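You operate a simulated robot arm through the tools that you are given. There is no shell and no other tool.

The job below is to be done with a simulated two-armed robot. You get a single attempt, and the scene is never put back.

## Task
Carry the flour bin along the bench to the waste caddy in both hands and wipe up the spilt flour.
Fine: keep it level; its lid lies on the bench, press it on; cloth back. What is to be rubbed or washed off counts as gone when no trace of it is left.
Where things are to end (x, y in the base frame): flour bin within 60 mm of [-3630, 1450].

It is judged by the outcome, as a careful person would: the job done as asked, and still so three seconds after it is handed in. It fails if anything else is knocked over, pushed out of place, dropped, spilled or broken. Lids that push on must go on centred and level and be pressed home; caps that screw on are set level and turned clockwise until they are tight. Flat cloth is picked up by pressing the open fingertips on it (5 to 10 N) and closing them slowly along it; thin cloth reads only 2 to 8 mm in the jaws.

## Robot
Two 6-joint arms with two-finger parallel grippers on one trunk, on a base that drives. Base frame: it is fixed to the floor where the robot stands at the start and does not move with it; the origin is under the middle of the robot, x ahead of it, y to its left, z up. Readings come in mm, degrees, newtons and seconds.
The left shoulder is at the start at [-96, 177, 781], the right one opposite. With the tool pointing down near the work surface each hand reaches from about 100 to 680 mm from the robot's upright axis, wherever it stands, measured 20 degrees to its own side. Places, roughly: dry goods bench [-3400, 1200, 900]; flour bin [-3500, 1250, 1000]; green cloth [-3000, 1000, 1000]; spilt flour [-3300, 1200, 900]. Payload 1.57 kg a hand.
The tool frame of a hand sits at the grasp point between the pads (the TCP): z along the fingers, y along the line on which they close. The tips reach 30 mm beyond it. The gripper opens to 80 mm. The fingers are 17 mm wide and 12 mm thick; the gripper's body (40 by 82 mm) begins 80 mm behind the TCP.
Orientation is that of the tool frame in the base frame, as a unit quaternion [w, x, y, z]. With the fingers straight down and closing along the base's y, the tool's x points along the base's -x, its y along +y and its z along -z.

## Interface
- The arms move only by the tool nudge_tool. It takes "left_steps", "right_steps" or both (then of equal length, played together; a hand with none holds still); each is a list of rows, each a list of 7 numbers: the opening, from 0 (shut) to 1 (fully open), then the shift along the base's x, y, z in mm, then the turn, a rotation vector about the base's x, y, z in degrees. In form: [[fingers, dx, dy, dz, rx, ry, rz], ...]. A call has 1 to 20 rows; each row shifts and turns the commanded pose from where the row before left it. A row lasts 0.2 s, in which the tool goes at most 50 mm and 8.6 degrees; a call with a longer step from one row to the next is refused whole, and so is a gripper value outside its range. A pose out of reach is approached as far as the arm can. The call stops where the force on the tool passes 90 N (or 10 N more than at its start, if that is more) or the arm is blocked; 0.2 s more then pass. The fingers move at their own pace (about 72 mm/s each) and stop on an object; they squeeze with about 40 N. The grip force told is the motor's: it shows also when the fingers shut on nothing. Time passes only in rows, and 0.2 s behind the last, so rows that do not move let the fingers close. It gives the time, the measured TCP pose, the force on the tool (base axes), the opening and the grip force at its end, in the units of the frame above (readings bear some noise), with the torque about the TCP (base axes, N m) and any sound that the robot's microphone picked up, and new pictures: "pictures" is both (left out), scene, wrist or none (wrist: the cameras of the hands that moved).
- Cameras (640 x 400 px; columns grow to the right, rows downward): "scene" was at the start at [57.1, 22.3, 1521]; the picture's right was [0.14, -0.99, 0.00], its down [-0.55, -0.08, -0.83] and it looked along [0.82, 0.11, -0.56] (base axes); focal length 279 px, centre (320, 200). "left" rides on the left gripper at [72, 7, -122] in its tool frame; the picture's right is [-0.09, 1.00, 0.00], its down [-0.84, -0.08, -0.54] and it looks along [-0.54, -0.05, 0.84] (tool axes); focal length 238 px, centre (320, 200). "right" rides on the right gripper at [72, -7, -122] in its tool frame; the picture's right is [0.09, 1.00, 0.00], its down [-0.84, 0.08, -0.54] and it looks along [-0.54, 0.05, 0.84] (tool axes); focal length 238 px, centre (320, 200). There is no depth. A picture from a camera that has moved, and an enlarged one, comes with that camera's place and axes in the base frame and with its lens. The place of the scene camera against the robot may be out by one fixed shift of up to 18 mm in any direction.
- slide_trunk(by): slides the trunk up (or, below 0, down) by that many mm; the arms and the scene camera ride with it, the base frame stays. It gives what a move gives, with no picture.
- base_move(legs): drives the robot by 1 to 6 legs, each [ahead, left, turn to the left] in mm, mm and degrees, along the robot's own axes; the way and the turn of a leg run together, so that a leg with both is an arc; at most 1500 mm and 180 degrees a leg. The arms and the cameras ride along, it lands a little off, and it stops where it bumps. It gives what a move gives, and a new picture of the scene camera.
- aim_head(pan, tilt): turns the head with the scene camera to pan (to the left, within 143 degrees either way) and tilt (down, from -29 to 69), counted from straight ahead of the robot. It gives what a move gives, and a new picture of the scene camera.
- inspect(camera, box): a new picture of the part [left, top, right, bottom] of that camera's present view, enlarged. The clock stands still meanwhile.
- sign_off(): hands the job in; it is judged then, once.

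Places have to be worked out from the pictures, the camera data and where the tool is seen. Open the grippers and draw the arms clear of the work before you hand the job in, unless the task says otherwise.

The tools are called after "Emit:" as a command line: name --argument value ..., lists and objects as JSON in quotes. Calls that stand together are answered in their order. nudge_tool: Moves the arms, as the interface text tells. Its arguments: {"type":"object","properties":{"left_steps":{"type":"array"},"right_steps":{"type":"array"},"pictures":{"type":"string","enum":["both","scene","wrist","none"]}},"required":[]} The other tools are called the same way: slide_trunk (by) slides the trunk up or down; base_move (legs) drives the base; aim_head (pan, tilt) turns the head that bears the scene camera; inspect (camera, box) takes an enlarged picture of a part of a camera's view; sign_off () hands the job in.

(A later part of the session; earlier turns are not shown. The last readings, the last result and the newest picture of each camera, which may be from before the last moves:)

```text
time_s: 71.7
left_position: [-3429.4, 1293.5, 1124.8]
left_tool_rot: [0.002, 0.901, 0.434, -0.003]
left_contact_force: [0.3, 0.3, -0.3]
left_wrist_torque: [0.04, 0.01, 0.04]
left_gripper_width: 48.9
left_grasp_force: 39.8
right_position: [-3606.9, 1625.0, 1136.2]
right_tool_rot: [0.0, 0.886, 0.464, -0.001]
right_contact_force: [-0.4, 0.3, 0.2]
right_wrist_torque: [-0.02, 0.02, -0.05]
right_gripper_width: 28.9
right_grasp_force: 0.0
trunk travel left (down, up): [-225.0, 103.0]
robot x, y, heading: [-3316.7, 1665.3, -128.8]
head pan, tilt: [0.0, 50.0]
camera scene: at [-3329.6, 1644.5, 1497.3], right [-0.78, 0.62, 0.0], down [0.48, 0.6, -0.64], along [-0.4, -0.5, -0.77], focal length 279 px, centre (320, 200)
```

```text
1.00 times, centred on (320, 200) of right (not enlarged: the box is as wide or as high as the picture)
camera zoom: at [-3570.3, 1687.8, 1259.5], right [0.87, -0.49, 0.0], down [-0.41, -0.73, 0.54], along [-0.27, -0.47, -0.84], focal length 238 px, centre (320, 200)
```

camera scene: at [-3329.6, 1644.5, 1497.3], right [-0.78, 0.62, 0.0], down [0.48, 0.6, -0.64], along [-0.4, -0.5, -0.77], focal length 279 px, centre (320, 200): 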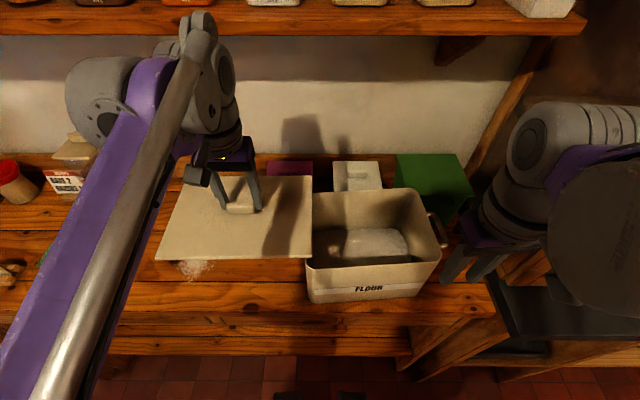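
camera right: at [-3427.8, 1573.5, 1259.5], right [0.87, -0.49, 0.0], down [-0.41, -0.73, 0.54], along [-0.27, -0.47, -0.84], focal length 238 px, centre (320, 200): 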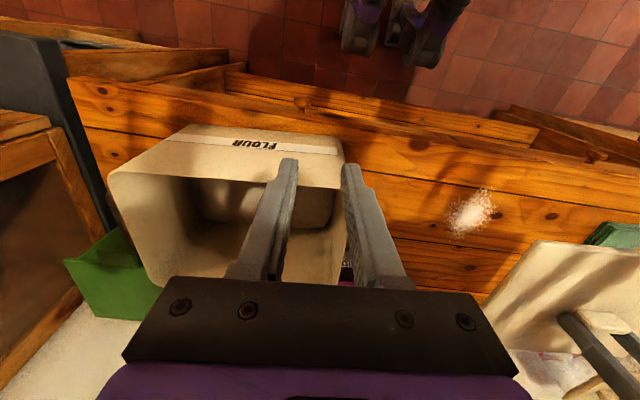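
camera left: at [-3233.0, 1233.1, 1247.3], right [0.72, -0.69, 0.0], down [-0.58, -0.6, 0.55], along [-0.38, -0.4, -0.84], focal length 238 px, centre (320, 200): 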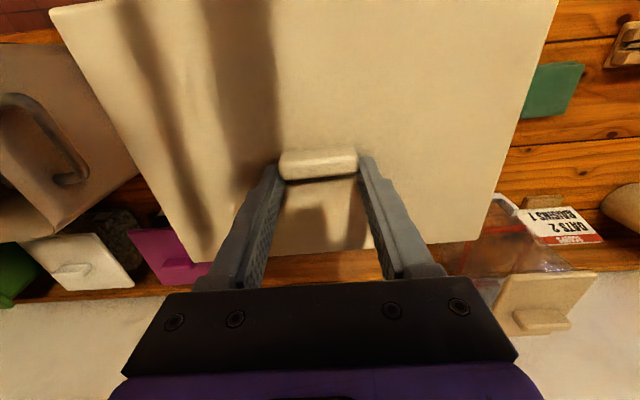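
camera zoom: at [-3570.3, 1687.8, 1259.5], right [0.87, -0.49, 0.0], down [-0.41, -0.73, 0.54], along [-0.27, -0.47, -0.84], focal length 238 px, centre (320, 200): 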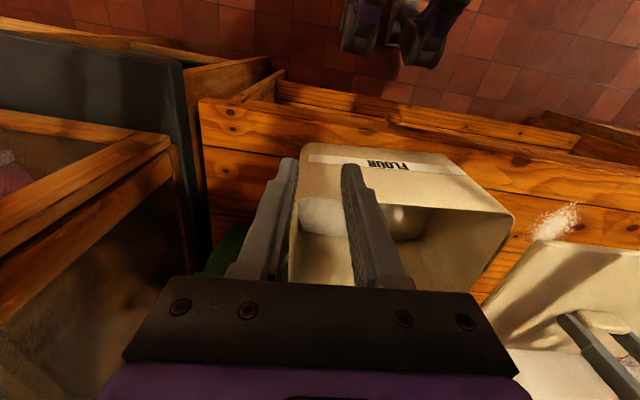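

The scene picture and tool readings agree on the bin centre within ~9 mm (the scene camera reads lat. points nearer by its fixed shift). I bring the lid over the bin at hover height, turning it 3.4° to match the bin, and draw the right hand further back.

Emit:
nudge_tool --left_steps '[[0, 0, 0, 0, 0, 0, 0], [0, -15, 12, 0, 0, 0, 0.4], [0, -30, 24, 0, 0, 0, 0.6], [0, -30, 24.5, 0, 0, 0, 0.6], [0, -30, 24.5, 0, 0, 0, 0.6], [0, -30, 24.5, 0, 0, 0, 0.6], [0, -30, 24.5, 0, 0, 0, 0.6], [0, -16.8, 13, 0, 0, 0, 0], [0, 0, 0, 0, 0, 0, 0]]' --right_steps '[[0.36, 19, 23, 0, 0, 0, 0], [0.36, 19, 23, 0, 0, 0, 0], [0.36, 0, 0, 0, 0, 0, 0], [0.36, 0, 0, 0, 0, 0, 0], [0.36, 0, 0, 0, 0, 0, 0], [0.36, 0, 0, 0, 0, 0, 0], [0.36, 0, 0, 0, 0, 0, 0], [0.36, 0, 0, 0, 0, 0, 0], [0.36, 0, 0, 0, 0, 0, 0]]' --pictures "both"

```text
time_s: 73.7
left_position: [-3609.3, 1438.6, 1127.1]
left_tool_rot: [0.001, 0.888, 0.46, -0.003]
left_contact_force: [0.7, -0.2, -0.7]
left_wrist_torque: [-0.02, 0.0, 0.01]
left_gripper_width: 48.9
left_grasp_force: 40.3
right_position: [-3567.4, 1670.1, 1133.8]
right_tool_rot: [0.001, 0.886, 0.464, 0.0]
right_contact_force: [-0.3, 0.0, 0.4]
right_wrist_torque: [0.02, -0.01, -0.03]
right_gripper_width: 28.8
right_grasp_force: 0.0
trunk travel left (down, up): [-225.0, 103.0]
robot x, y, heading: [-3312.0, 1664.2, -128.5]
head pan, tilt: [0.0, 50.0]
camera scene: at [-3329.0, 1644.3, 1497.3], right [-0.78, 0.62, 0.0], down [0.48, 0.6, -0.64], along [-0.4, -0.5, -0.77], focal length 279 px, centre (320, 200)
camera right: at [-3531.4, 1732.7, 1258.1], right [0.87, -0.49, 0.0], down [-0.41, -0.73, 0.54], along [-0.27, -0.47, -0.84], focal length 238 px, centre (320, 200)
camera left: at [-3560.6, 1495.6, 1247.5], right [0.76, -0.65, 0.0], down [-0.54, -0.64, 0.55], along [-0.36, -0.42, -0.84], focal length 238 px, centre (320, 200)
```

scene: 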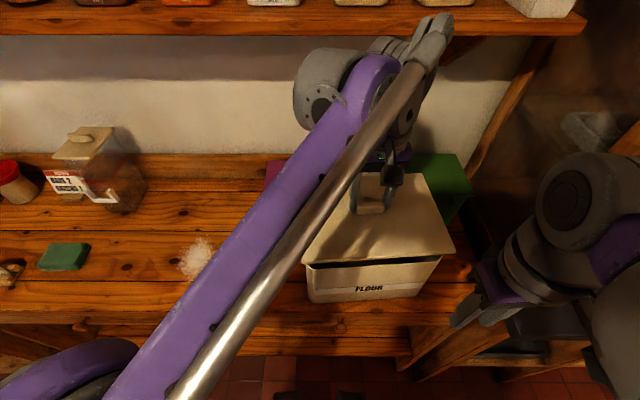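
right: 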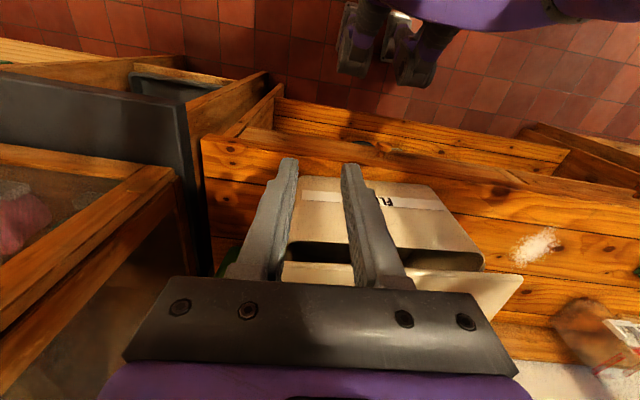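
left: 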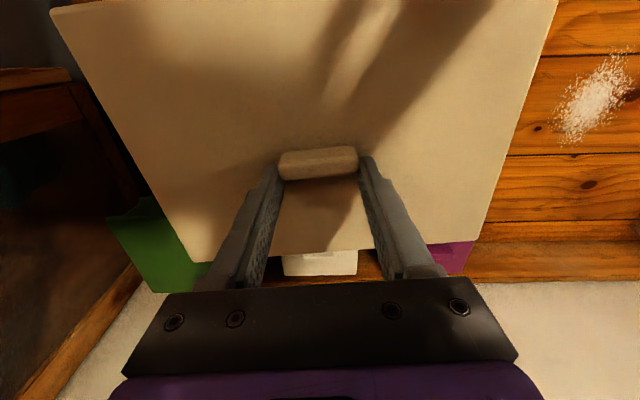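

The lid hovers over the bin. I enlarge the scene view to compare the lid's edges with the rim.

Emit:
inspect --camera "scene" --box '[290, 160, 480, 310]'

Emit:
inspect --camera "right" --box '[260, 150, 540, 325]'

```text
2.67 times, centred on (385, 235) of scene
camera zoom: at [-3329.0, 1644.3, 1497.3], right [-0.78, 0.62, 0.0], down [0.48, 0.6, -0.64], along [-0.4, -0.5, -0.77], focal length 745 px, centre (147, 107)
```

zoom: 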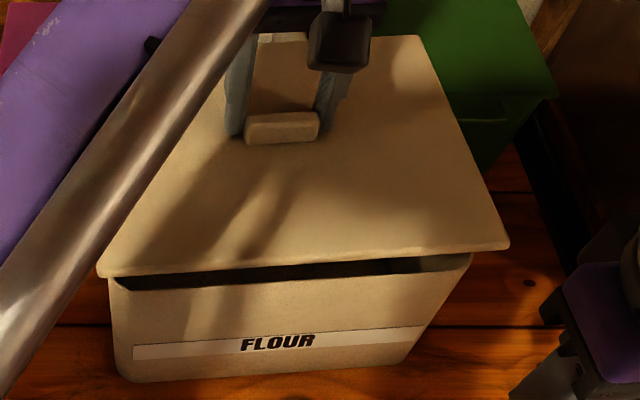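

```text
2.29 times, centred on (400, 238) of right
camera zoom: at [-3531.4, 1732.7, 1258.1], right [0.87, -0.49, 0.0], down [-0.41, -0.73, 0.54], along [-0.27, -0.47, -0.84], focal length 545 px, centre (137, 114)
```

zoom: 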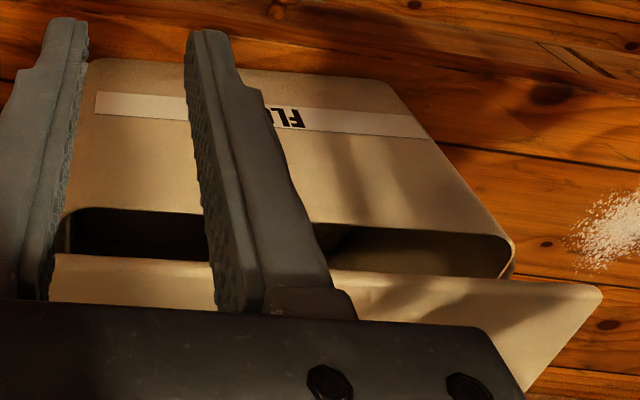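

Both views say the lid sits ~10 mm too near me (front overhang ~15 mm against ~4 mm wanted) while it is centred sideways. I shift it 10 mm toward the wall and lower 22 mm to check again closer.

Emit:
nudge_tool --left_steps '[[0, -2.8, -4.1, 0, 0, 0, 0], [0, -2.8, -4.2, -6, 0, 0, 0], [0, 0, 0, -8, 0, 0, 0], [0, 0, 0, -8, 0, 0, 0], [0, 0, 0, 0, 0, 0, 0]]' --pictures "both"

Emit:
inspect --camera "scene" --box '[290, 160, 480, 310]'

Emit:
inspect --camera "right" --box '[260, 150, 540, 325]'

```text
time_s: 74.9
left_position: [-3615.1, 1431.6, 1101.8]
left_tool_rot: [0.002, 0.888, 0.46, -0.002]
left_contact_force: [-0.2, -0.1, -0.1]
left_wrist_torque: [-0.02, 0.01, 0.0]
left_gripper_width: 48.7
left_grasp_force: 39.9
right_position: [-3567.5, 1669.1, 1134.6]
right_tool_rot: [0.001, 0.886, 0.464, 0.0]
right_contact_force: [-1.1, -0.6, -0.1]
right_wrist_torque: [0.03, 0.01, 0.0]
right_gripper_width: 28.9
right_grasp_force: 0.1
trunk travel left (down, up): [-225.0, 103.0]
robot x, y, heading: [-3314.8, 1661.6, -128.8]
head pan, tilt: [0.0, 50.0]
camera scene: at [-3329.4, 1644.4, 1497.3], right [-0.78, 0.62, 0.0], down [0.48, 0.6, -0.64], along [-0.4, -0.5, -0.77], focal length 279 px, centre (320, 200)
camera left: at [-3566.6, 1488.0, 1224.5], right [0.76, -0.65, 0.0], down [-0.54, -0.64, 0.55], along [-0.36, -0.42, -0.84], focal length 238 px, centre (320, 200)
```

scene: 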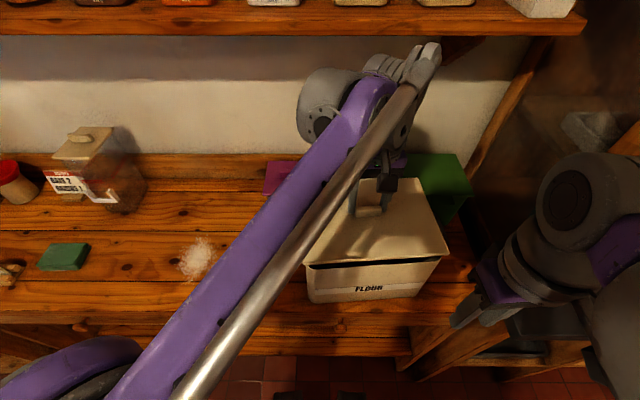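
left: 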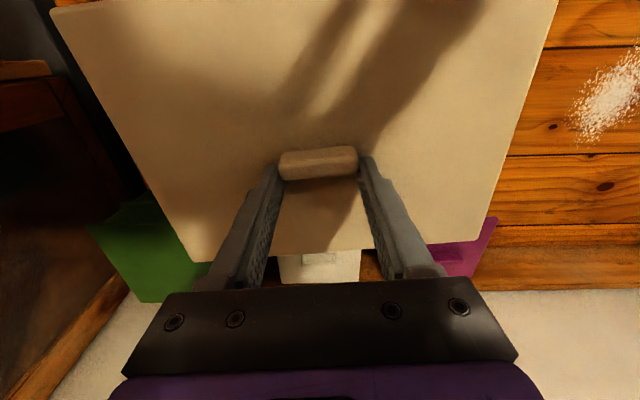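

```text
2.67 times, centred on (385, 235) of scene
camera zoom: at [-3329.4, 1644.4, 1497.3], right [-0.78, 0.62, 0.0], down [0.48, 0.6, -0.64], along [-0.4, -0.5, -0.77], focal length 745 px, centre (147, 107)
```

zoom: 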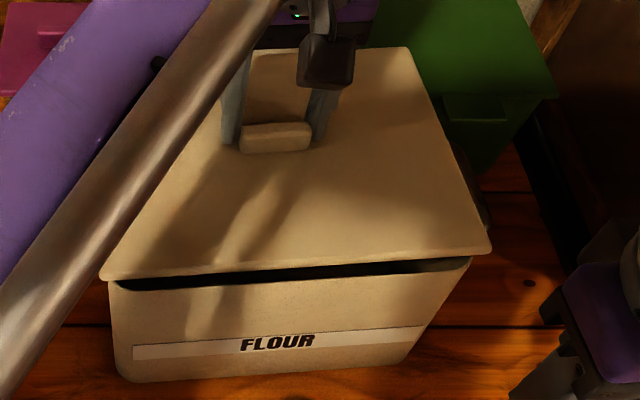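

```text
2.29 times, centred on (400, 238) of right
camera zoom: at [-3531.7, 1732.8, 1258.1], right [0.87, -0.49, 0.0], down [-0.41, -0.73, 0.54], along [-0.27, -0.47, -0.84], focal length 545 px, centre (137, 114)
```

zoom: 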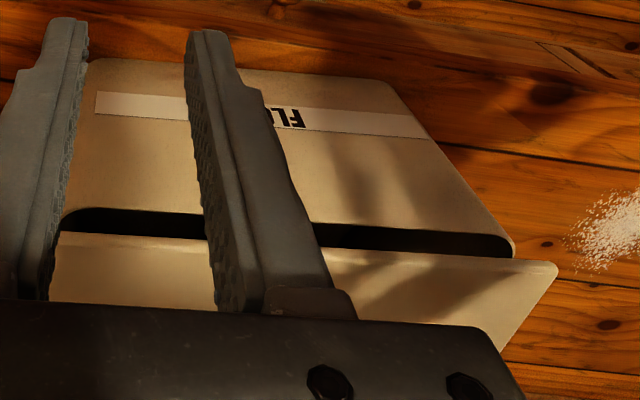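

Now the lid's front overhang is about 4 mm, it is centred sideways and its yaw matches within a degree; about 10 mm gap remains. I lower 6 mm and look again.

Emit:
nudge_tool --left_steps '[[0, 0, 0, -3, 0, 0, 0], [0, 0, 0, -3, 0, 0, 0], [0, 0, 0, 0, 0, 0, 0], [0, 0, 0, 0, 0, 0, 0]]' --pictures "none"

Emit:
inspect --camera "scene" --box '[300, 170, 460, 310]'

Emit:
inspect --camera "right" --box '[260, 150, 540, 325]'

```text
time_s: 75.9
left_position: [-3615.9, 1431.7, 1096.9]
left_tool_rot: [0.002, 0.887, 0.461, -0.004]
left_contact_force: [0.1, 0.6, -0.4]
left_wrist_torque: [0.02, -0.01, -0.02]
left_gripper_width: 48.7
left_grasp_force: 39.4
right_position: [-3567.1, 1667.5, 1134.5]
right_tool_rot: [0.0, 0.886, 0.464, 0.0]
right_contact_force: [0.5, 0.6, -0.2]
right_wrist_torque: [0.0, 0.02, -0.01]
right_gripper_width: 28.9
right_grasp_force: 0.1
trunk travel left (down, up): [-225.0, 103.0]
robot x, y, heading: [-3314.5, 1663.7, -128.6]
head pan, tilt: [0.0, 50.0]
```

```text
2.86 times, centred on (380, 240) of scene
camera zoom: at [-3329.4, 1644.4, 1497.3], right [-0.78, 0.62, 0.0], down [0.48, 0.6, -0.64], along [-0.4, -0.5, -0.77], focal length 798 px, centre (149, 86)
```

zoom: 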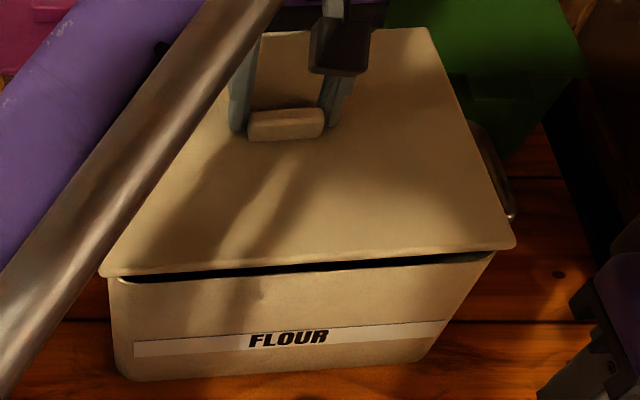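

```text
2.29 times, centred on (400, 238) of right
camera zoom: at [-3531.7, 1732.8, 1258.1], right [0.87, -0.49, 0.0], down [-0.41, -0.73, 0.54], along [-0.27, -0.47, -0.84], focal length 545 px, centre (137, 114)
```

zoom: 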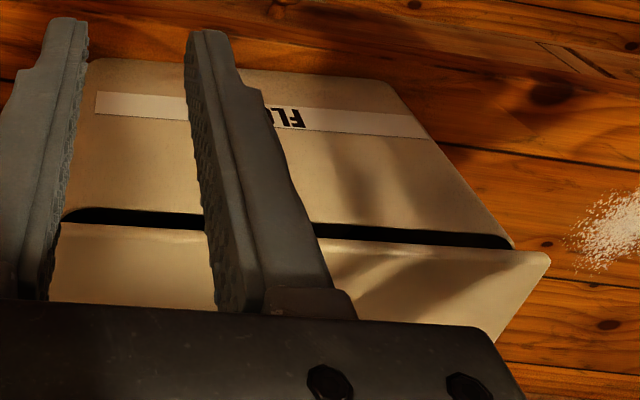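

Alignment holds (side overhangs equal within ~1 mm when dropped). I lower in 1.5 mm steps feeling for the rim.

Emit:
nudge_tool --left_steps '[[0, 0, 0, -1.5, 0, 0, 0], [0, 0, 0, -1.5, 0, 0, 0], [0, 0, 0, -1, 0, 0, 0], [0, 0, 0, 0, 0, 0, 0]]' --pictures "none"

```text
time_s: 76.9
left_position: [-3616.3, 1431.9, 1092.9]
left_tool_rot: [0.002, 0.888, 0.46, -0.003]
left_contact_force: [-3.0, -2.1, 10.5]
left_wrist_torque: [-0.11, 1.49, 0.2]
left_gripper_width: 48.9
left_grasp_force: 40.0
right_position: [-3566.9, 1669.6, 1135.0]
right_tool_rot: [0.0, 0.886, 0.464, 0.0]
right_contact_force: [-0.1, -0.4, -0.5]
right_wrist_torque: [0.0, 0.0, -0.01]
right_gripper_width: 28.6
right_grasp_force: 0.0
trunk travel left (down, up): [-225.0, 103.0]
robot x, y, heading: [-3316.2, 1660.9, -128.8]
head pan, tilt: [0.0, 50.0]
```

First contact is at the far back corner (10 N, from the torque). I look at the remaining gap at the front and near side to correct the tilt.

Emit:
inspect --camera "scene" --box '[300, 170, 460, 310]'

Emit:
inspect --camera "right" --box '[260, 180, 540, 325]'

Emit:
inspect --camera "left" --box '[0, 0, 640, 400]'

```text
2.86 times, centred on (380, 240) of scene
camera zoom: at [-3329.0, 1644.6, 1497.4], right [-0.78, 0.62, 0.0], down [0.48, 0.6, -0.64], along [-0.4, -0.5, -0.77], focal length 798 px, centre (149, 86)
```

zoom: 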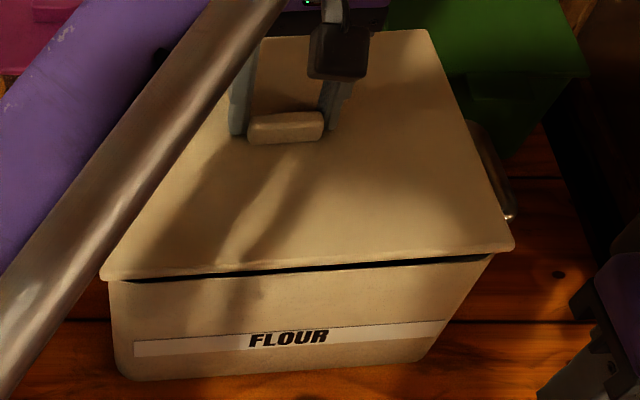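

```text
2.29 times, centred on (400, 252) of right
camera zoom: at [-3531.4, 1732.9, 1258.2], right [0.87, -0.49, 0.0], down [-0.41, -0.73, 0.54], along [-0.27, -0.47, -0.84], focal length 545 px, centre (137, 80)
```

zoom: 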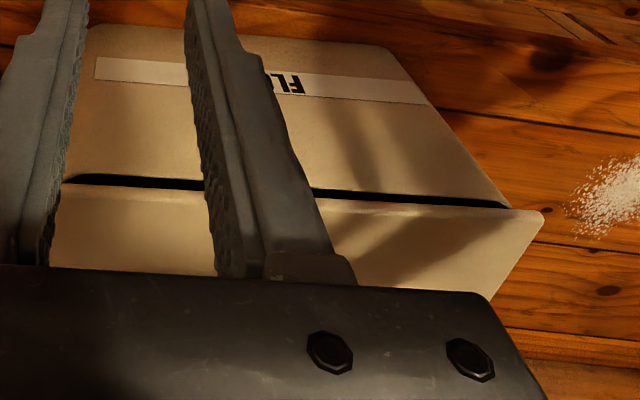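

```text
1.00 times, centred on (320, 200) of left (not enlarged: the box is as wide or as high as the picture)
camera zoom: at [-3566.3, 1489.0, 1215.5], right [0.76, -0.65, 0.0], down [-0.54, -0.64, 0.55], along [-0.36, -0.42, -0.84], focal length 238 px, centre (320, 200)
```

zoom: 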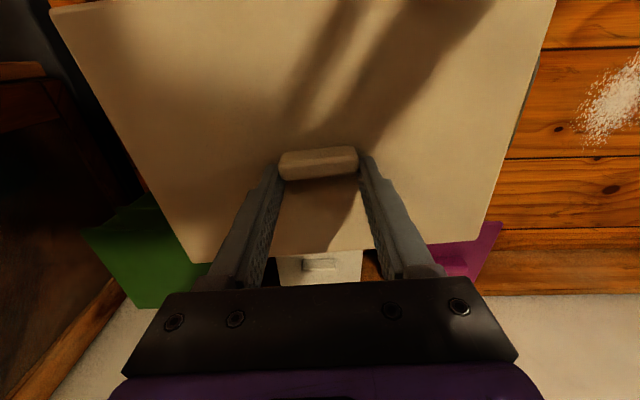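

A uniform front slit and the far-back contact show a slight tilt (front high). I tip the hand ~0.9° to level it and lower slightly, watching the torque.

Emit:
nudge_tool --left_steps '[[0, 0, 0, 0, -0.22, 0.39, 0], [0, 0, 0, 0, -0.22, 0.39, 0], [0, 0, 0, -0.5, 0, 0, 0], [0, 0, 0, 0, 0, 0, 0]]' --pictures "none"

```text
time_s: 77.9
left_position: [-3615.2, 1433.2, 1092.9]
left_tool_rot: [0.002, 0.888, 0.46, -0.011]
left_contact_force: [1.3, 2.4, 0.7]
left_wrist_torque: [0.01, -0.1, 0.26]
left_gripper_width: 48.6
left_grasp_force: 39.8
right_position: [-3567.4, 1669.7, 1134.4]
right_tool_rot: [0.0, 0.886, 0.464, 0.0]
right_contact_force: [0.3, 0.4, 0.1]
right_wrist_torque: [-0.03, 0.0, 0.02]
right_gripper_width: 28.9
right_grasp_force: 0.0
trunk travel left (down, up): [-225.0, 103.0]
robot x, y, heading: [-3316.4, 1662.5, -129.1]
head pan, tilt: [0.0, 50.0]
```

The corner contact is relieved. I lower another 1.5 mm in small steps.

Emit:
nudge_tool --left_steps '[[0, 0, 0, -0.8, 0, 0, 0], [0, 0, 0, -0.7, 0, 0, 0], [0, 0, 0, 0, 0, 0, 0]]' --pictures "none"

Emit:
inspect --camera "scene" --box '[300, 170, 460, 310]'

Emit:
inspect --camera "right" --box '[260, 180, 540, 325]'

```text
time_s: 78.7
left_position: [-3614.3, 1433.7, 1091.4]
left_tool_rot: [0.002, 0.888, 0.459, -0.012]
left_contact_force: [2.1, 3.9, 16.0]
left_wrist_torque: [-0.02, -0.51, -0.28]
left_gripper_width: 48.7
left_grasp_force: 39.8
right_position: [-3566.6, 1670.0, 1134.9]
right_tool_rot: [0.0, 0.886, 0.464, -0.001]
right_contact_force: [-0.1, 1.0, 0.2]
right_wrist_torque: [0.04, -0.03, -0.04]
right_gripper_width: 29.0
right_grasp_force: 0.1
trunk travel left (down, up): [-225.0, 103.0]
robot x, y, heading: [-3315.5, 1666.0, -128.8]
head pan, tilt: [0.0, 50.0]
```

```text
2.86 times, centred on (380, 240) of scene
camera zoom: at [-3328.4, 1645.7, 1497.5], right [-0.78, 0.62, 0.0], down [0.48, 0.6, -0.64], along [-0.4, -0.5, -0.77], focal length 798 px, centre (149, 86)
```

zoom: 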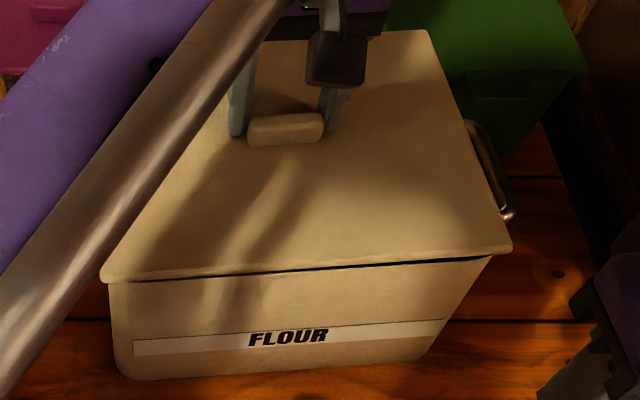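

```text
2.29 times, centred on (400, 252) of right
camera zoom: at [-3530.9, 1733.9, 1258.2], right [0.87, -0.49, 0.0], down [-0.41, -0.73, 0.54], along [-0.27, -0.47, -0.84], focal length 545 px, centre (137, 80)
```

zoom: 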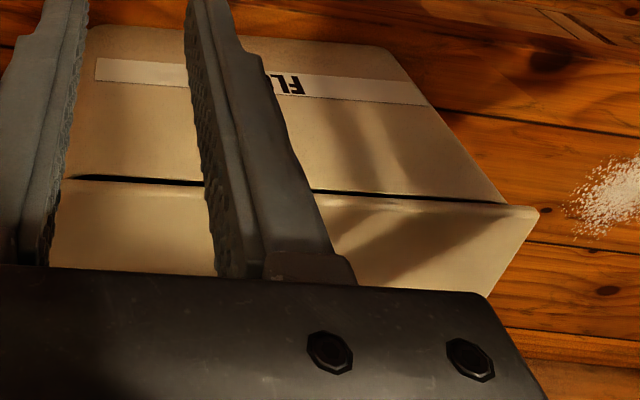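

Now the contact is nearly central (16 N) but pushes the lid toward me by ~4 N, and the front overhang looks a bit short. I lift 1.5 mm, shift 2 mm toward me, and lower again.

Emit:
nudge_tool --left_steps '[[0, 0, 0, 1.5, 0, 0, 0], [0, 1.1, 1.7, 0, 0, 0, 0], [0, 0.7, -0.5, -0.8, 0, 0, 0], [0, 0, 0, -0.7, 0, 0, 0], [0, 0, 0, -0.5, 0, 0, 0], [0, 0, 0, 0, 0, 0, 0]]' --pictures "none"

Emit:
inspect --camera "scene" --box '[300, 170, 460, 310]'

Emit:
inspect --camera "right" --box '[260, 180, 540, 325]'

```text
time_s: 80.1
left_position: [-3615.1, 1434.6, 1090.3]
left_tool_rot: [0.002, 0.888, 0.46, -0.011]
left_contact_force: [-5.2, 0.6, 12.0]
left_wrist_torque: [0.04, -0.74, -0.27]
left_gripper_width: 48.8
left_grasp_force: 40.3
right_position: [-3568.2, 1670.8, 1134.7]
right_tool_rot: [0.0, 0.886, 0.464, 0.0]
right_contact_force: [0.1, -0.4, 0.3]
right_wrist_torque: [-0.01, 0.01, 0.0]
right_gripper_width: 28.8
right_grasp_force: 0.0
trunk travel left (down, up): [-225.0, 103.0]
robot x, y, heading: [-3312.2, 1664.2, -128.9]
head pan, tilt: [0.0, 50.0]
```

```text
2.86 times, centred on (380, 240) of scene
camera zoom: at [-3329.7, 1645.0, 1497.4], right [-0.78, 0.62, 0.0], down [0.48, 0.6, -0.64], along [-0.4, -0.5, -0.77], focal length 798 px, centre (149, 86)
```

zoom: 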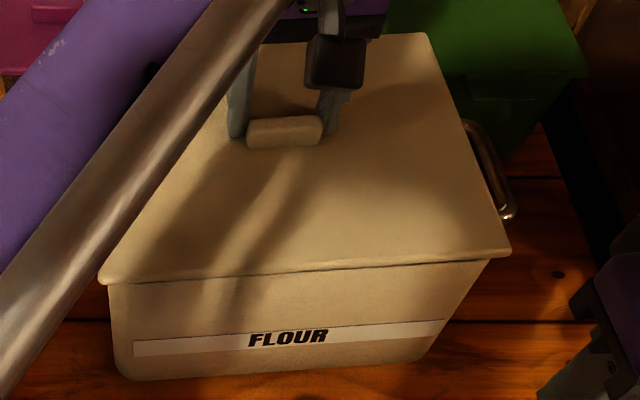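

```text
2.29 times, centred on (400, 252) of right
camera zoom: at [-3531.9, 1733.3, 1258.0], right [0.87, -0.49, 0.0], down [-0.41, -0.73, 0.54], along [-0.27, -0.47, -0.84], focal length 545 px, centre (137, 80)
```

zoom: 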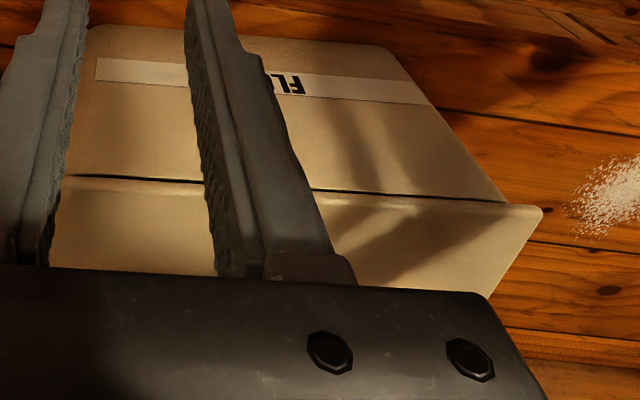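

The slit is nearly closed; a small sideways push says +0.6 mm along the bench. I correct that and press down a further 2 mm in small steps.

Emit:
nudge_tool --left_steps '[[0, -0.5, 0.34, 0, 0.05, -0.15, 0], [0, 0, 0, -0.7, 0, 0, 0], [0, 0, 0, -0.7, 0, 0, 0], [0, 0, 0, -0.6, 0, 0, 0], [0, 0, 0, 0, 0, 0, 0]]' --pictures "none"

Emit:
inspect --camera "scene" --box '[300, 170, 460, 310]'

```text
time_s: 81.3
left_position: [-3614.1, 1434.9, 1089.5]
left_tool_rot: [0.002, 0.888, 0.46, -0.011]
left_contact_force: [-5.0, -1.3, 36.1]
left_wrist_torque: [0.72, -1.01, 0.1]
left_gripper_width: 48.7
left_grasp_force: 40.3
right_position: [-3568.5, 1669.8, 1134.1]
right_tool_rot: [0.0, 0.886, 0.464, -0.001]
right_contact_force: [-0.5, -0.8, 0.5]
right_wrist_torque: [0.0, 0.0, 0.0]
right_gripper_width: 28.9
right_grasp_force: 0.1
trunk travel left (down, up): [-225.0, 103.0]
robot x, y, heading: [-3313.1, 1663.8, -128.7]
head pan, tilt: [0.0, 50.0]
```

```text
2.86 times, centred on (380, 240) of scene
camera zoom: at [-3328.8, 1645.4, 1497.5], right [-0.78, 0.62, 0.0], down [0.48, 0.6, -0.64], along [-0.4, -0.5, -0.77], focal length 798 px, centre (149, 86)
```

zoom: 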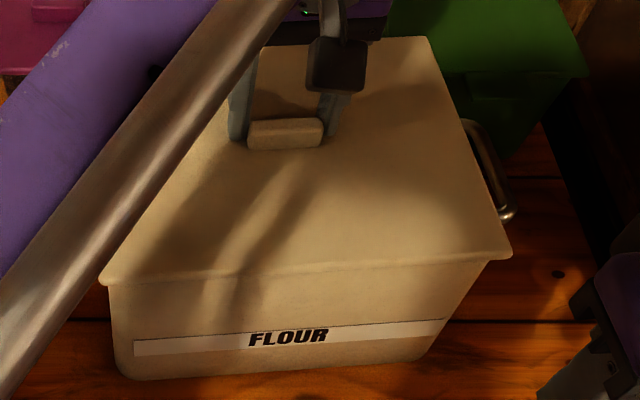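

The slit is gone all along the front and the load is near central at 36 N. I press on by small steps up to about 60–70 N to seat it.

Emit:
nudge_tool --left_steps '[[0, 0, 0, -0.5, 0, 0, 0], [0, 0, 0, -0.5, 0, 0, 0], [0, 0, 0, -0.5, 0, 0, 0], [0, 0, 0, 0, 0, 0, 0]]' --pictures "none"

```text
time_s: 82.3
left_position: [-3613.8, 1437.2, 1088.4]
left_tool_rot: [0.002, 0.888, 0.46, -0.011]
left_contact_force: [-7.7, 12.5, 48.3]
left_wrist_torque: [0.51, -0.51, 0.39]
left_gripper_width: 48.5
left_grasp_force: 39.4
right_position: [-3567.7, 1671.5, 1134.9]
right_tool_rot: [0.001, 0.886, 0.464, -0.001]
right_contact_force: [0.3, 0.1, 1.4]
right_wrist_torque: [0.0, 0.02, 0.01]
right_gripper_width: 29.0
right_grasp_force: 0.0
trunk travel left (down, up): [-225.0, 103.0]
robot x, y, heading: [-3315.1, 1660.3, -128.6]
head pan, tilt: [0.0, 50.0]
heard: snap
```

A snap was heard. I look closely at all visible edges to see whether it is home all around.

Emit:
inspect --camera "scene" --box '[300, 170, 460, 310]'

Emit:
inspect --camera "right" --box '[260, 180, 540, 325]'

Emit:
inspect --camera "left" --box '[0, 0, 640, 400]'

```text
2.86 times, centred on (380, 240) of scene
camera zoom: at [-3328.3, 1648.4, 1497.5], right [-0.78, 0.62, 0.0], down [0.48, 0.6, -0.64], along [-0.4, -0.5, -0.76], focal length 798 px, centre (149, 86)
```

zoom: 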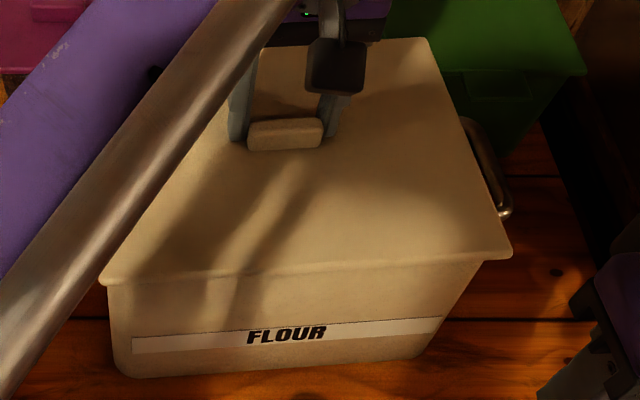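

```text
2.29 times, centred on (400, 252) of right
camera zoom: at [-3530.7, 1736.2, 1258.1], right [0.87, -0.49, 0.0], down [-0.41, -0.73, 0.54], along [-0.27, -0.47, -0.84], focal length 545 px, centre (137, 80)
```

zoom: 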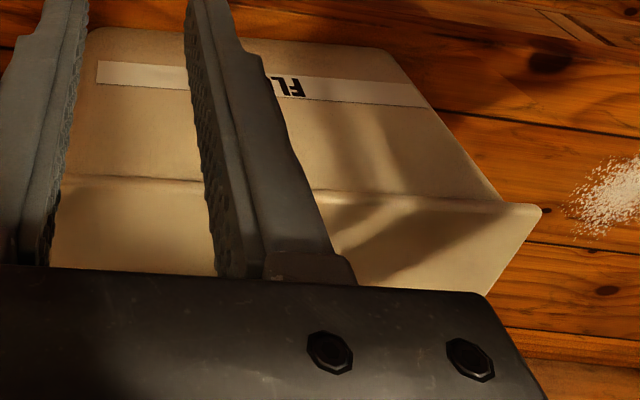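

```text
1.00 times, centred on (320, 200) of left (not enlarged: the box is as wide or as high as the picture)
camera zoom: at [-3563.2, 1494.3, 1209.9], right [0.76, -0.65, 0.0], down [-0.54, -0.63, 0.56], along [-0.37, -0.42, -0.83], focal length 238 px, centre (320, 200)
```

zoom: 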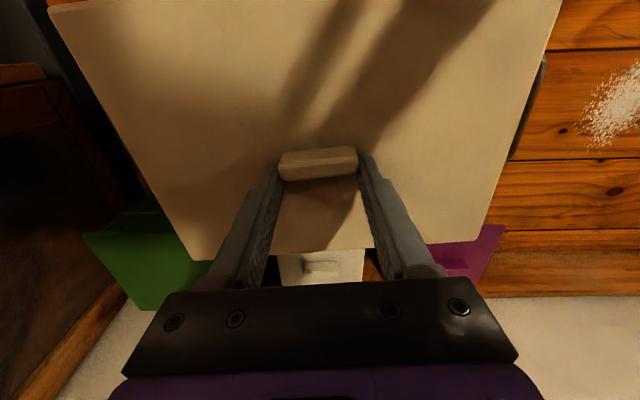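

The lid looks flush along the front. I ease the pressure off, open the jaws, and rise to inspect the whole lid.

Emit:
nudge_tool --left_steps '[[0, 0, 0, 0.6, 0, 0, 0], [0, 0, 0, 0.6, 0, 0, 0], [0.7, 0, 0, 0, 0, 0, 0], [0.9, 0, 0, 0, 0, 0, 0], [0.9, 0, 0, 0, 0, 0, 0], [0.9, 0, 0, 10, 0, 0, 0], [0.9, 0, 0, 20, 0, 0, 0], [0.9, 0, 0, 30, 0, 0, 0], [0.9, 0, 0, 0, 0, 0, 0]]' --pictures "both"

```text
time_s: 84.3
left_position: [-3613.7, 1433.7, 1147.1]
left_tool_rot: [0.002, 0.888, 0.46, -0.009]
left_contact_force: [0.6, 0.4, -0.1]
left_wrist_torque: [-0.01, 0.01, 0.03]
left_gripper_width: 72.0
left_grasp_force: 0.0
right_position: [-3567.9, 1669.9, 1134.3]
right_tool_rot: [0.001, 0.885, 0.465, 0.0]
right_contact_force: [0.4, -0.1, 1.0]
right_wrist_torque: [-0.01, 0.0, 0.03]
right_gripper_width: 28.9
right_grasp_force: 0.0
trunk travel left (down, up): [-225.0, 103.0]
robot x, y, heading: [-3316.7, 1660.7, -128.6]
head pan, tilt: [0.0, 50.0]
camera scene: at [-3329.3, 1644.6, 1497.3], right [-0.78, 0.62, 0.0], down [0.48, 0.6, -0.64], along [-0.4, -0.5, -0.77], focal length 279 px, centre (320, 200)
camera left: at [-3563.4, 1490.8, 1268.6], right [0.76, -0.65, 0.0], down [-0.54, -0.63, 0.56], along [-0.36, -0.42, -0.83], focal length 238 px, centre (320, 200)
```

scene: 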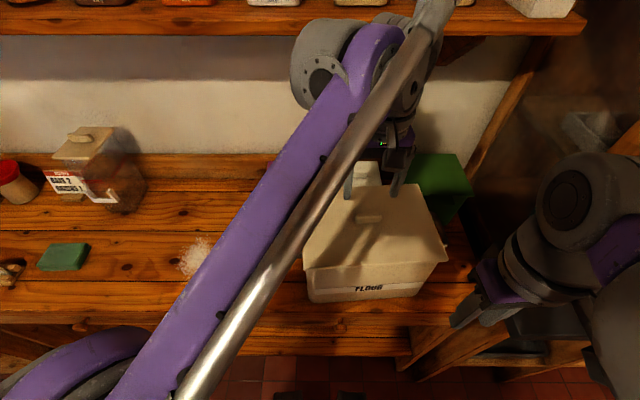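
left: 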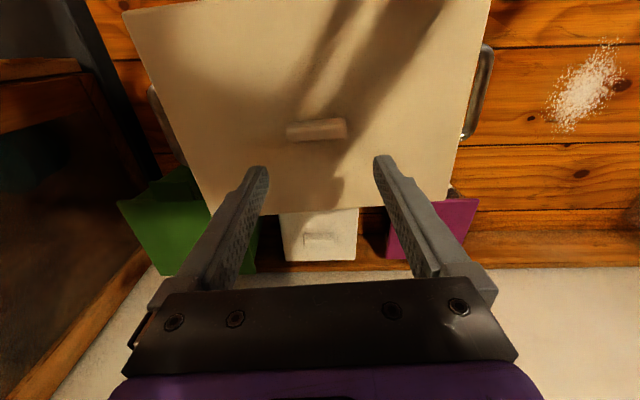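

The lid sits on the bin between both handles. I draw the left hand back to leave a free view of the lid.

Emit:
nudge_tool --left_steps '[[0.9, 0, 0, 0, 0, 0, 0], [0.9, 24, 20, 0, 0, 0, 0], [0.9, 30, 20, 0, 0, 0, 0], [0.9, 30, 15, 0, 0, 0, 0], [0.9, 30, 10, 0, 0, 0, 0], [0.9, 30, 5, 0, 0, 0, 0], [0.9, 30, 0, 0, 0, 0, 0], [0.9, 30, 0, 0, 0, 0, 0]]' --pictures "scene"

Emit:
inspect --camera "scene" --box '[290, 170, 460, 310]'

```text
time_s: 86.1
left_position: [-3408.7, 1505.8, 1149.0]
left_tool_rot: [0.002, 0.888, 0.459, -0.009]
left_contact_force: [0.3, -0.3, 0.0]
left_wrist_torque: [-0.01, 0.03, 0.01]
left_gripper_width: 71.7
left_grasp_force: 0.0
right_position: [-3567.0, 1668.5, 1134.3]
right_tool_rot: [0.0, 0.886, 0.464, 0.0]
right_contact_force: [0.4, 0.5, -0.3]
right_wrist_torque: [0.02, 0.01, -0.02]
right_gripper_width: 28.7
right_grasp_force: 0.0
trunk travel left (down, up): [-225.0, 103.0]
robot x, y, heading: [-3316.5, 1665.4, -129.0]
head pan, tilt: [0.0, 50.0]
camera scene: at [-3328.3, 1644.6, 1497.4], right [-0.78, 0.62, 0.0], down [0.48, 0.6, -0.64], along [-0.4, -0.5, -0.77], focal length 279 px, centre (320, 200)
```

scene: 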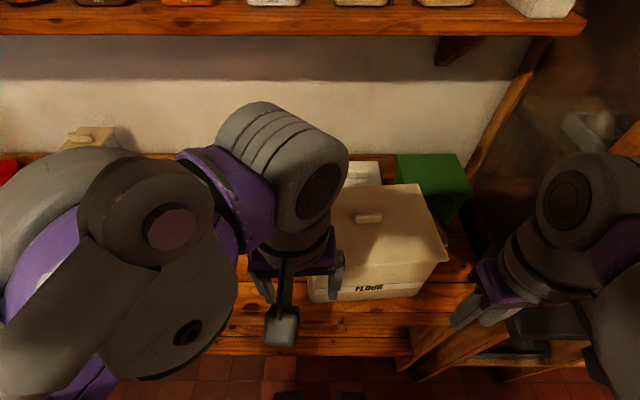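

```text
2.86 times, centred on (375, 240) of scene
camera zoom: at [-3328.3, 1644.6, 1497.4], right [-0.78, 0.62, 0.0], down [0.48, 0.6, -0.64], along [-0.4, -0.5, -0.77], focal length 798 px, centre (163, 86)
```

zoom: 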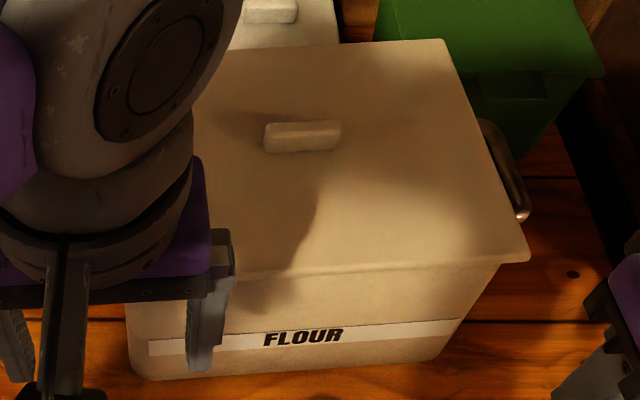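

The lid is flush and centred. Next is the cloth (near (-3040, 983)) and the flour (near (-3292, 1190)); I drive 425 mm to the left to stand between them.

Emit:
base_move --legs '[[0, 425, 0]]'

```text
time_s: 90.4
left_position: [-3077.0, 1239.5, 1148.5]
left_tool_rot: [0.002, 0.889, 0.458, -0.009]
left_contact_force: [0.1, 0.0, -0.2]
left_wrist_torque: [-0.02, 0.02, 0.04]
left_gripper_width: 71.9
left_grasp_force: 0.2
right_position: [-3235.4, 1402.6, 1135.5]
right_tool_rot: [0.0, 0.886, 0.463, -0.001]
right_contact_force: [0.1, 0.6, 0.0]
right_wrist_torque: [-0.03, 0.03, 0.03]
right_gripper_width: 28.8
right_grasp_force: 0.0
trunk travel left (down, up): [-225.0, 103.0]
robot x, y, heading: [-2983.6, 1396.6, -128.7]
head pan, tilt: [0.0, 50.0]
camera scene: at [-2995.9, 1376.7, 1497.3], right [-0.78, 0.63, 0.0], down [0.48, 0.6, -0.64], along [-0.4, -0.5, -0.77], focal length 279 px, centre (320, 200)
```

scene: 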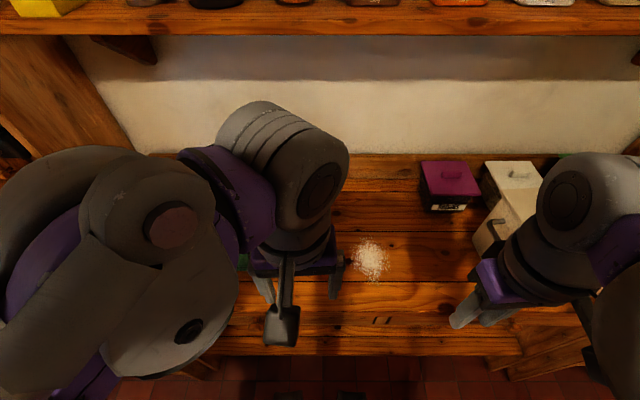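

Standing at u≈3198 with the cloth to my left and flour to my right. I move the left hand over to view the cloth from above at z ~1050, squaring the tool up.

Emit:
nudge_tool --left_steps '[[0.9, 20, -20, -10, 0.2, -0.3, -1], [0.9, 17, -36, -15, 0.2, -0.3, -1], [1, 0, -40, -15, 0, 0, -1.5], [1, 0, -40, -15, 0, 0, 0], [1, 0, -40, -15, 0, 0, 0], [1, 0, -40, -15, 0, 0, 0], [1, 0, -10, -10, 0, 0, 0], [1, 0, 0, 0, 0, 0, 0]]' --pictures "both"

```text
time_s: 92.2
left_position: [-3040.2, 1012.0, 1055.0]
left_tool_rot: [0.002, 0.902, 0.431, -0.003]
left_contact_force: [0.6, -0.2, -0.2]
left_wrist_torque: [-0.04, 0.01, -0.01]
left_gripper_width: 79.7
left_grasp_force: 0.1
right_position: [-3233.4, 1402.1, 1135.0]
right_tool_rot: [0.0, 0.886, 0.463, 0.0]
right_contact_force: [0.6, -1.2, -0.3]
right_wrist_torque: [0.02, 0.04, -0.01]
right_gripper_width: 28.8
right_grasp_force: 0.0
trunk travel left (down, up): [-225.0, 103.0]
robot x, y, heading: [-2979.8, 1396.6, -128.8]
head pan, tilt: [0.0, 50.0]
camera scene: at [-2996.0, 1376.7, 1497.3], right [-0.78, 0.63, 0.0], down [0.48, 0.6, -0.64], along [-0.4, -0.5, -0.77], focal length 279 px, centre (320, 200)
camera left: at [-2987.7, 1064.9, 1177.0], right [0.72, -0.7, 0.0], down [-0.58, -0.6, 0.55], along [-0.38, -0.39, -0.84], focal length 238 px, centre (320, 200)
```

scene: 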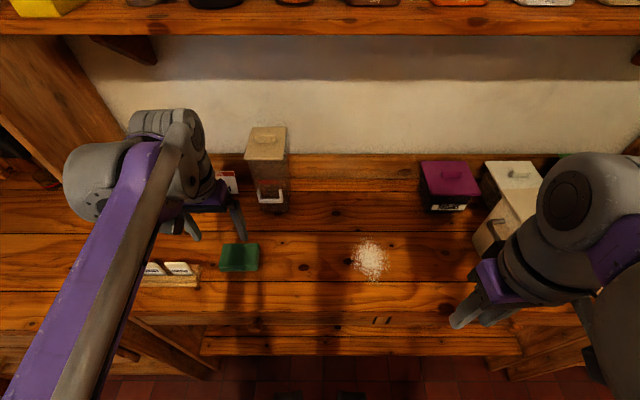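
left: 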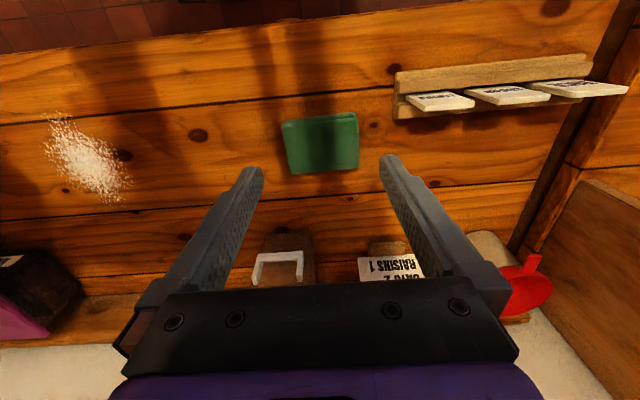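

The cloth and flour are both clearly seen. I enlarge them to gauge size, shape and thickness.

Emit:
inspect --camera "left" --box '[260, 90, 400, 190]'

Emit:
inspect --camera "scene" --box '[200, 220, 420, 300]'

```text
4.00 times, centred on (330, 140) of left
camera zoom: at [-2987.7, 1064.9, 1177.0], right [0.72, -0.7, 0.0], down [-0.58, -0.6, 0.55], along [-0.38, -0.39, -0.84], focal length 953 px, centre (280, 440)
```

zoom: 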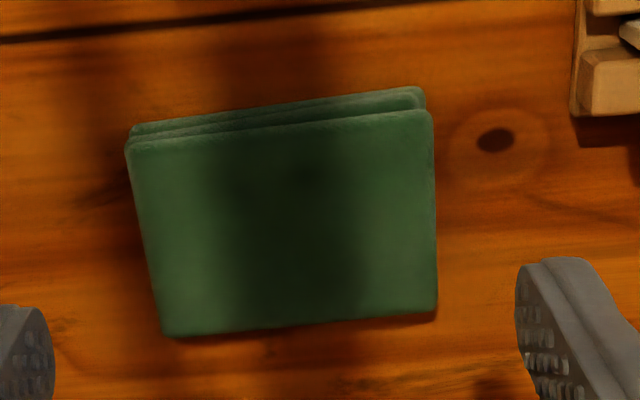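

```text
2.91 times, centred on (310, 260) of scene
camera zoom: at [-2996.0, 1376.7, 1497.3], right [-0.78, 0.63, 0.0], down [0.48, 0.6, -0.64], along [-0.4, -0.5, -0.77], focal length 813 px, centre (349, 26)
```

zoom: 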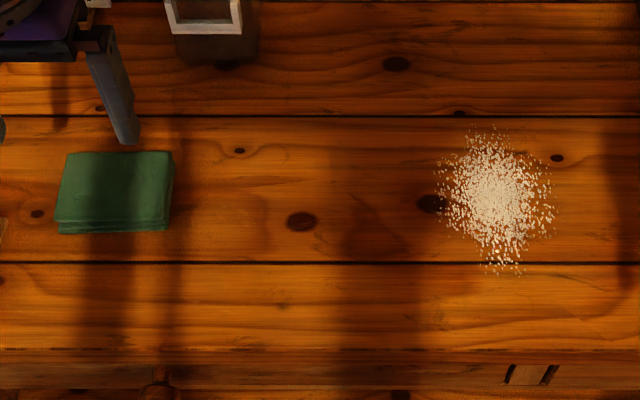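

The folded cloth is about 86×73 mm, ~15 mm thick, centred near (-3049.5, 983) and lying square with the bench; the flour patch is roughly 100×130 mm. I go over the cloth's centre with jaws part open and come down to just above it.

Emit:
nudge_tool --left_steps '[[0.6, -4.6, -14.5, -20, 0, 0, 0], [0.6, -4.7, -14.5, -20, 0, 0, 0], [0.6, 0, 0, -25, 0, 0, 0], [0.6, 0, 0, -25, 0, 0, 0], [0.6, 0, 0, -15, 0, 0, 0], [0.6, 0, 0, 0, 0, 0, 0]]' --pictures "wrist"

```text
time_s: 93.6
left_position: [-3047.3, 982.6, 948.6]
left_tool_rot: [0.002, 0.902, 0.432, -0.002]
left_contact_force: [-0.3, 0.0, 0.0]
left_wrist_torque: [0.02, -0.03, 0.0]
left_gripper_width: 48.0
left_grasp_force: 0.0
right_position: [-3232.9, 1402.2, 1134.1]
right_tool_rot: [0.001, 0.886, 0.463, -0.001]
right_contact_force: [0.0, -0.4, 0.1]
right_wrist_torque: [-0.01, 0.03, 0.0]
right_gripper_width: 28.6
right_grasp_force: 0.1
trunk travel left (down, up): [-225.0, 103.0]
robot x, y, heading: [-2986.4, 1396.5, -128.9]
head pan, tilt: [0.0, 50.0]
camera left: at [-2995.7, 1035.3, 1071.7], right [0.72, -0.7, 0.0], down [-0.58, -0.6, 0.55], along [-0.38, -0.39, -0.84], focal length 238 px, centre (320, 200)
```

left: 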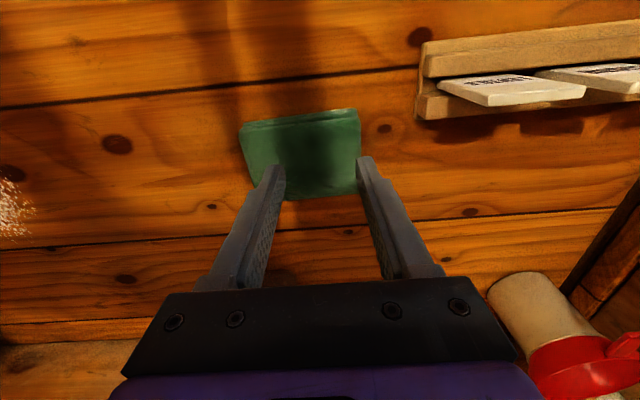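

The cloth's middle is about 14 mm toward +u from the jaws, so I correct to (-3058, 991) and check.

Emit:
nudge_tool --left_steps '[[0.6, -10.9, 8.8, 0, 0, 0, 0], [0.6, 0, 0, -8, 0, 0, 0], [0.6, 0, 0, 0, 0, 0, 0]]' --pictures "wrist"

```text
time_s: 94.4
left_position: [-3060.3, 991.9, 941.3]
left_tool_rot: [0.001, 0.902, 0.431, -0.004]
left_contact_force: [0.3, -0.2, 0.2]
left_wrist_torque: [-0.02, 0.01, -0.01]
left_gripper_width: 48.1
left_grasp_force: 0.0
right_position: [-3233.8, 1401.9, 1134.9]
right_tool_rot: [0.0, 0.886, 0.463, 0.0]
right_contact_force: [0.1, 0.4, -0.1]
right_wrist_torque: [-0.03, 0.01, 0.0]
right_gripper_width: 28.9
right_grasp_force: 0.2
trunk travel left (down, up): [-225.0, 103.0]
robot x, y, heading: [-2981.7, 1399.7, -129.0]
head pan, tilt: [0.0, 50.0]
camera left: at [-3006.9, 1044.7, 1063.2], right [0.72, -0.7, 0.0], down [-0.58, -0.6, 0.55], along [-0.38, -0.39, -0.84], focal length 238 px, centre (320, 200)
```

left: 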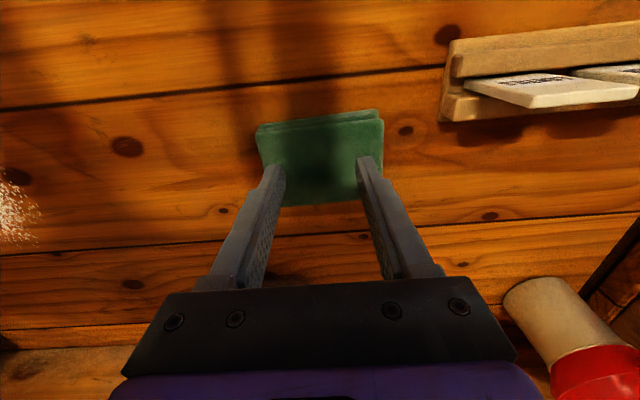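

Centred on the cloth. I lower in small steps until the tips press with 5–10 N.

Emit:
nudge_tool --left_steps '[[0.6, 1.5, 2, -2, 0, 0, 0], [0.6, 0, 0, -2, 0, 0, 0], [0.6, 0, 0, -1.5, 0, 0, 0], [0.6, 0, 0, 0, 0, 0, 0]]' --pictures "none"

```text
time_s: 95.4
left_position: [-3057.7, 992.9, 935.0]
left_tool_rot: [0.001, 0.902, 0.431, -0.003]
left_contact_force: [0.7, -0.2, -0.1]
left_wrist_torque: [0.0, 0.0, -0.01]
left_gripper_width: 47.8
left_grasp_force: 0.0
right_position: [-3233.7, 1402.0, 1135.7]
right_tool_rot: [0.0, 0.886, 0.463, 0.0]
right_contact_force: [1.1, 0.7, 0.2]
right_wrist_torque: [0.0, 0.03, -0.01]
right_gripper_width: 28.7
right_grasp_force: 0.1
trunk travel left (down, up): [-225.0, 103.0]
robot x, y, heading: [-2982.5, 1397.0, -128.9]
head pan, tilt: [0.0, 50.0]
```

No contact yet at z 935; I go on down by 1 mm steps.

Emit:
nudge_tool --left_steps '[[0.6, 0, 0, -1, 0, 0, 0], [0.6, 0, 0, -1, 0, 0, 0], [0.6, 0, 0, -1, 0, 0, 0], [0.6, 0, 0, 0, 0, 0, 0]]' --pictures "none"

```text
time_s: 96.4
left_position: [-3057.0, 993.6, 933.3]
left_tool_rot: [0.002, 0.902, 0.431, -0.004]
left_contact_force: [1.4, -5.7, 26.2]
left_wrist_torque: [-0.1, -0.14, 0.02]
left_gripper_width: 47.7
left_grasp_force: 0.0
right_position: [-3234.3, 1403.0, 1135.5]
right_tool_rot: [0.0, 0.886, 0.464, -0.001]
right_contact_force: [-0.6, 0.7, -0.5]
right_wrist_torque: [0.01, 0.0, -0.01]
right_gripper_width: 29.0
right_grasp_force: 0.0
trunk travel left (down, up): [-225.0, 103.0]
robot x, y, heading: [-2981.5, 1392.9, -128.8]
head pan, tilt: [0.0, 50.0]
```

26 N is too much; I ease up about 1.1 mm to reach 5–10 N.

Emit:
nudge_tool --left_steps '[[0.6, 0, 0, 1.1, 0, 0, 0], [0.6, 0, 0, 0, 0, 0, 0]]' --pictures "none"

```text
time_s: 97.0
left_position: [-3057.6, 994.6, 934.5]
left_tool_rot: [0.002, 0.902, 0.431, -0.004]
left_contact_force: [0.9, -6.3, 21.1]
left_wrist_torque: [-0.17, -0.11, 0.02]
left_gripper_width: 47.8
left_grasp_force: 0.0
right_position: [-3234.1, 1402.6, 1134.5]
right_tool_rot: [0.001, 0.886, 0.463, 0.0]
right_contact_force: [0.4, 0.2, 0.5]
right_wrist_torque: [0.0, -0.01, -0.02]
right_gripper_width: 28.8
right_grasp_force: 0.0
trunk travel left (down, up): [-225.0, 103.0]
robot x, y, heading: [-2981.0, 1395.7, -128.7]
head pan, tilt: [0.0, 50.0]
```

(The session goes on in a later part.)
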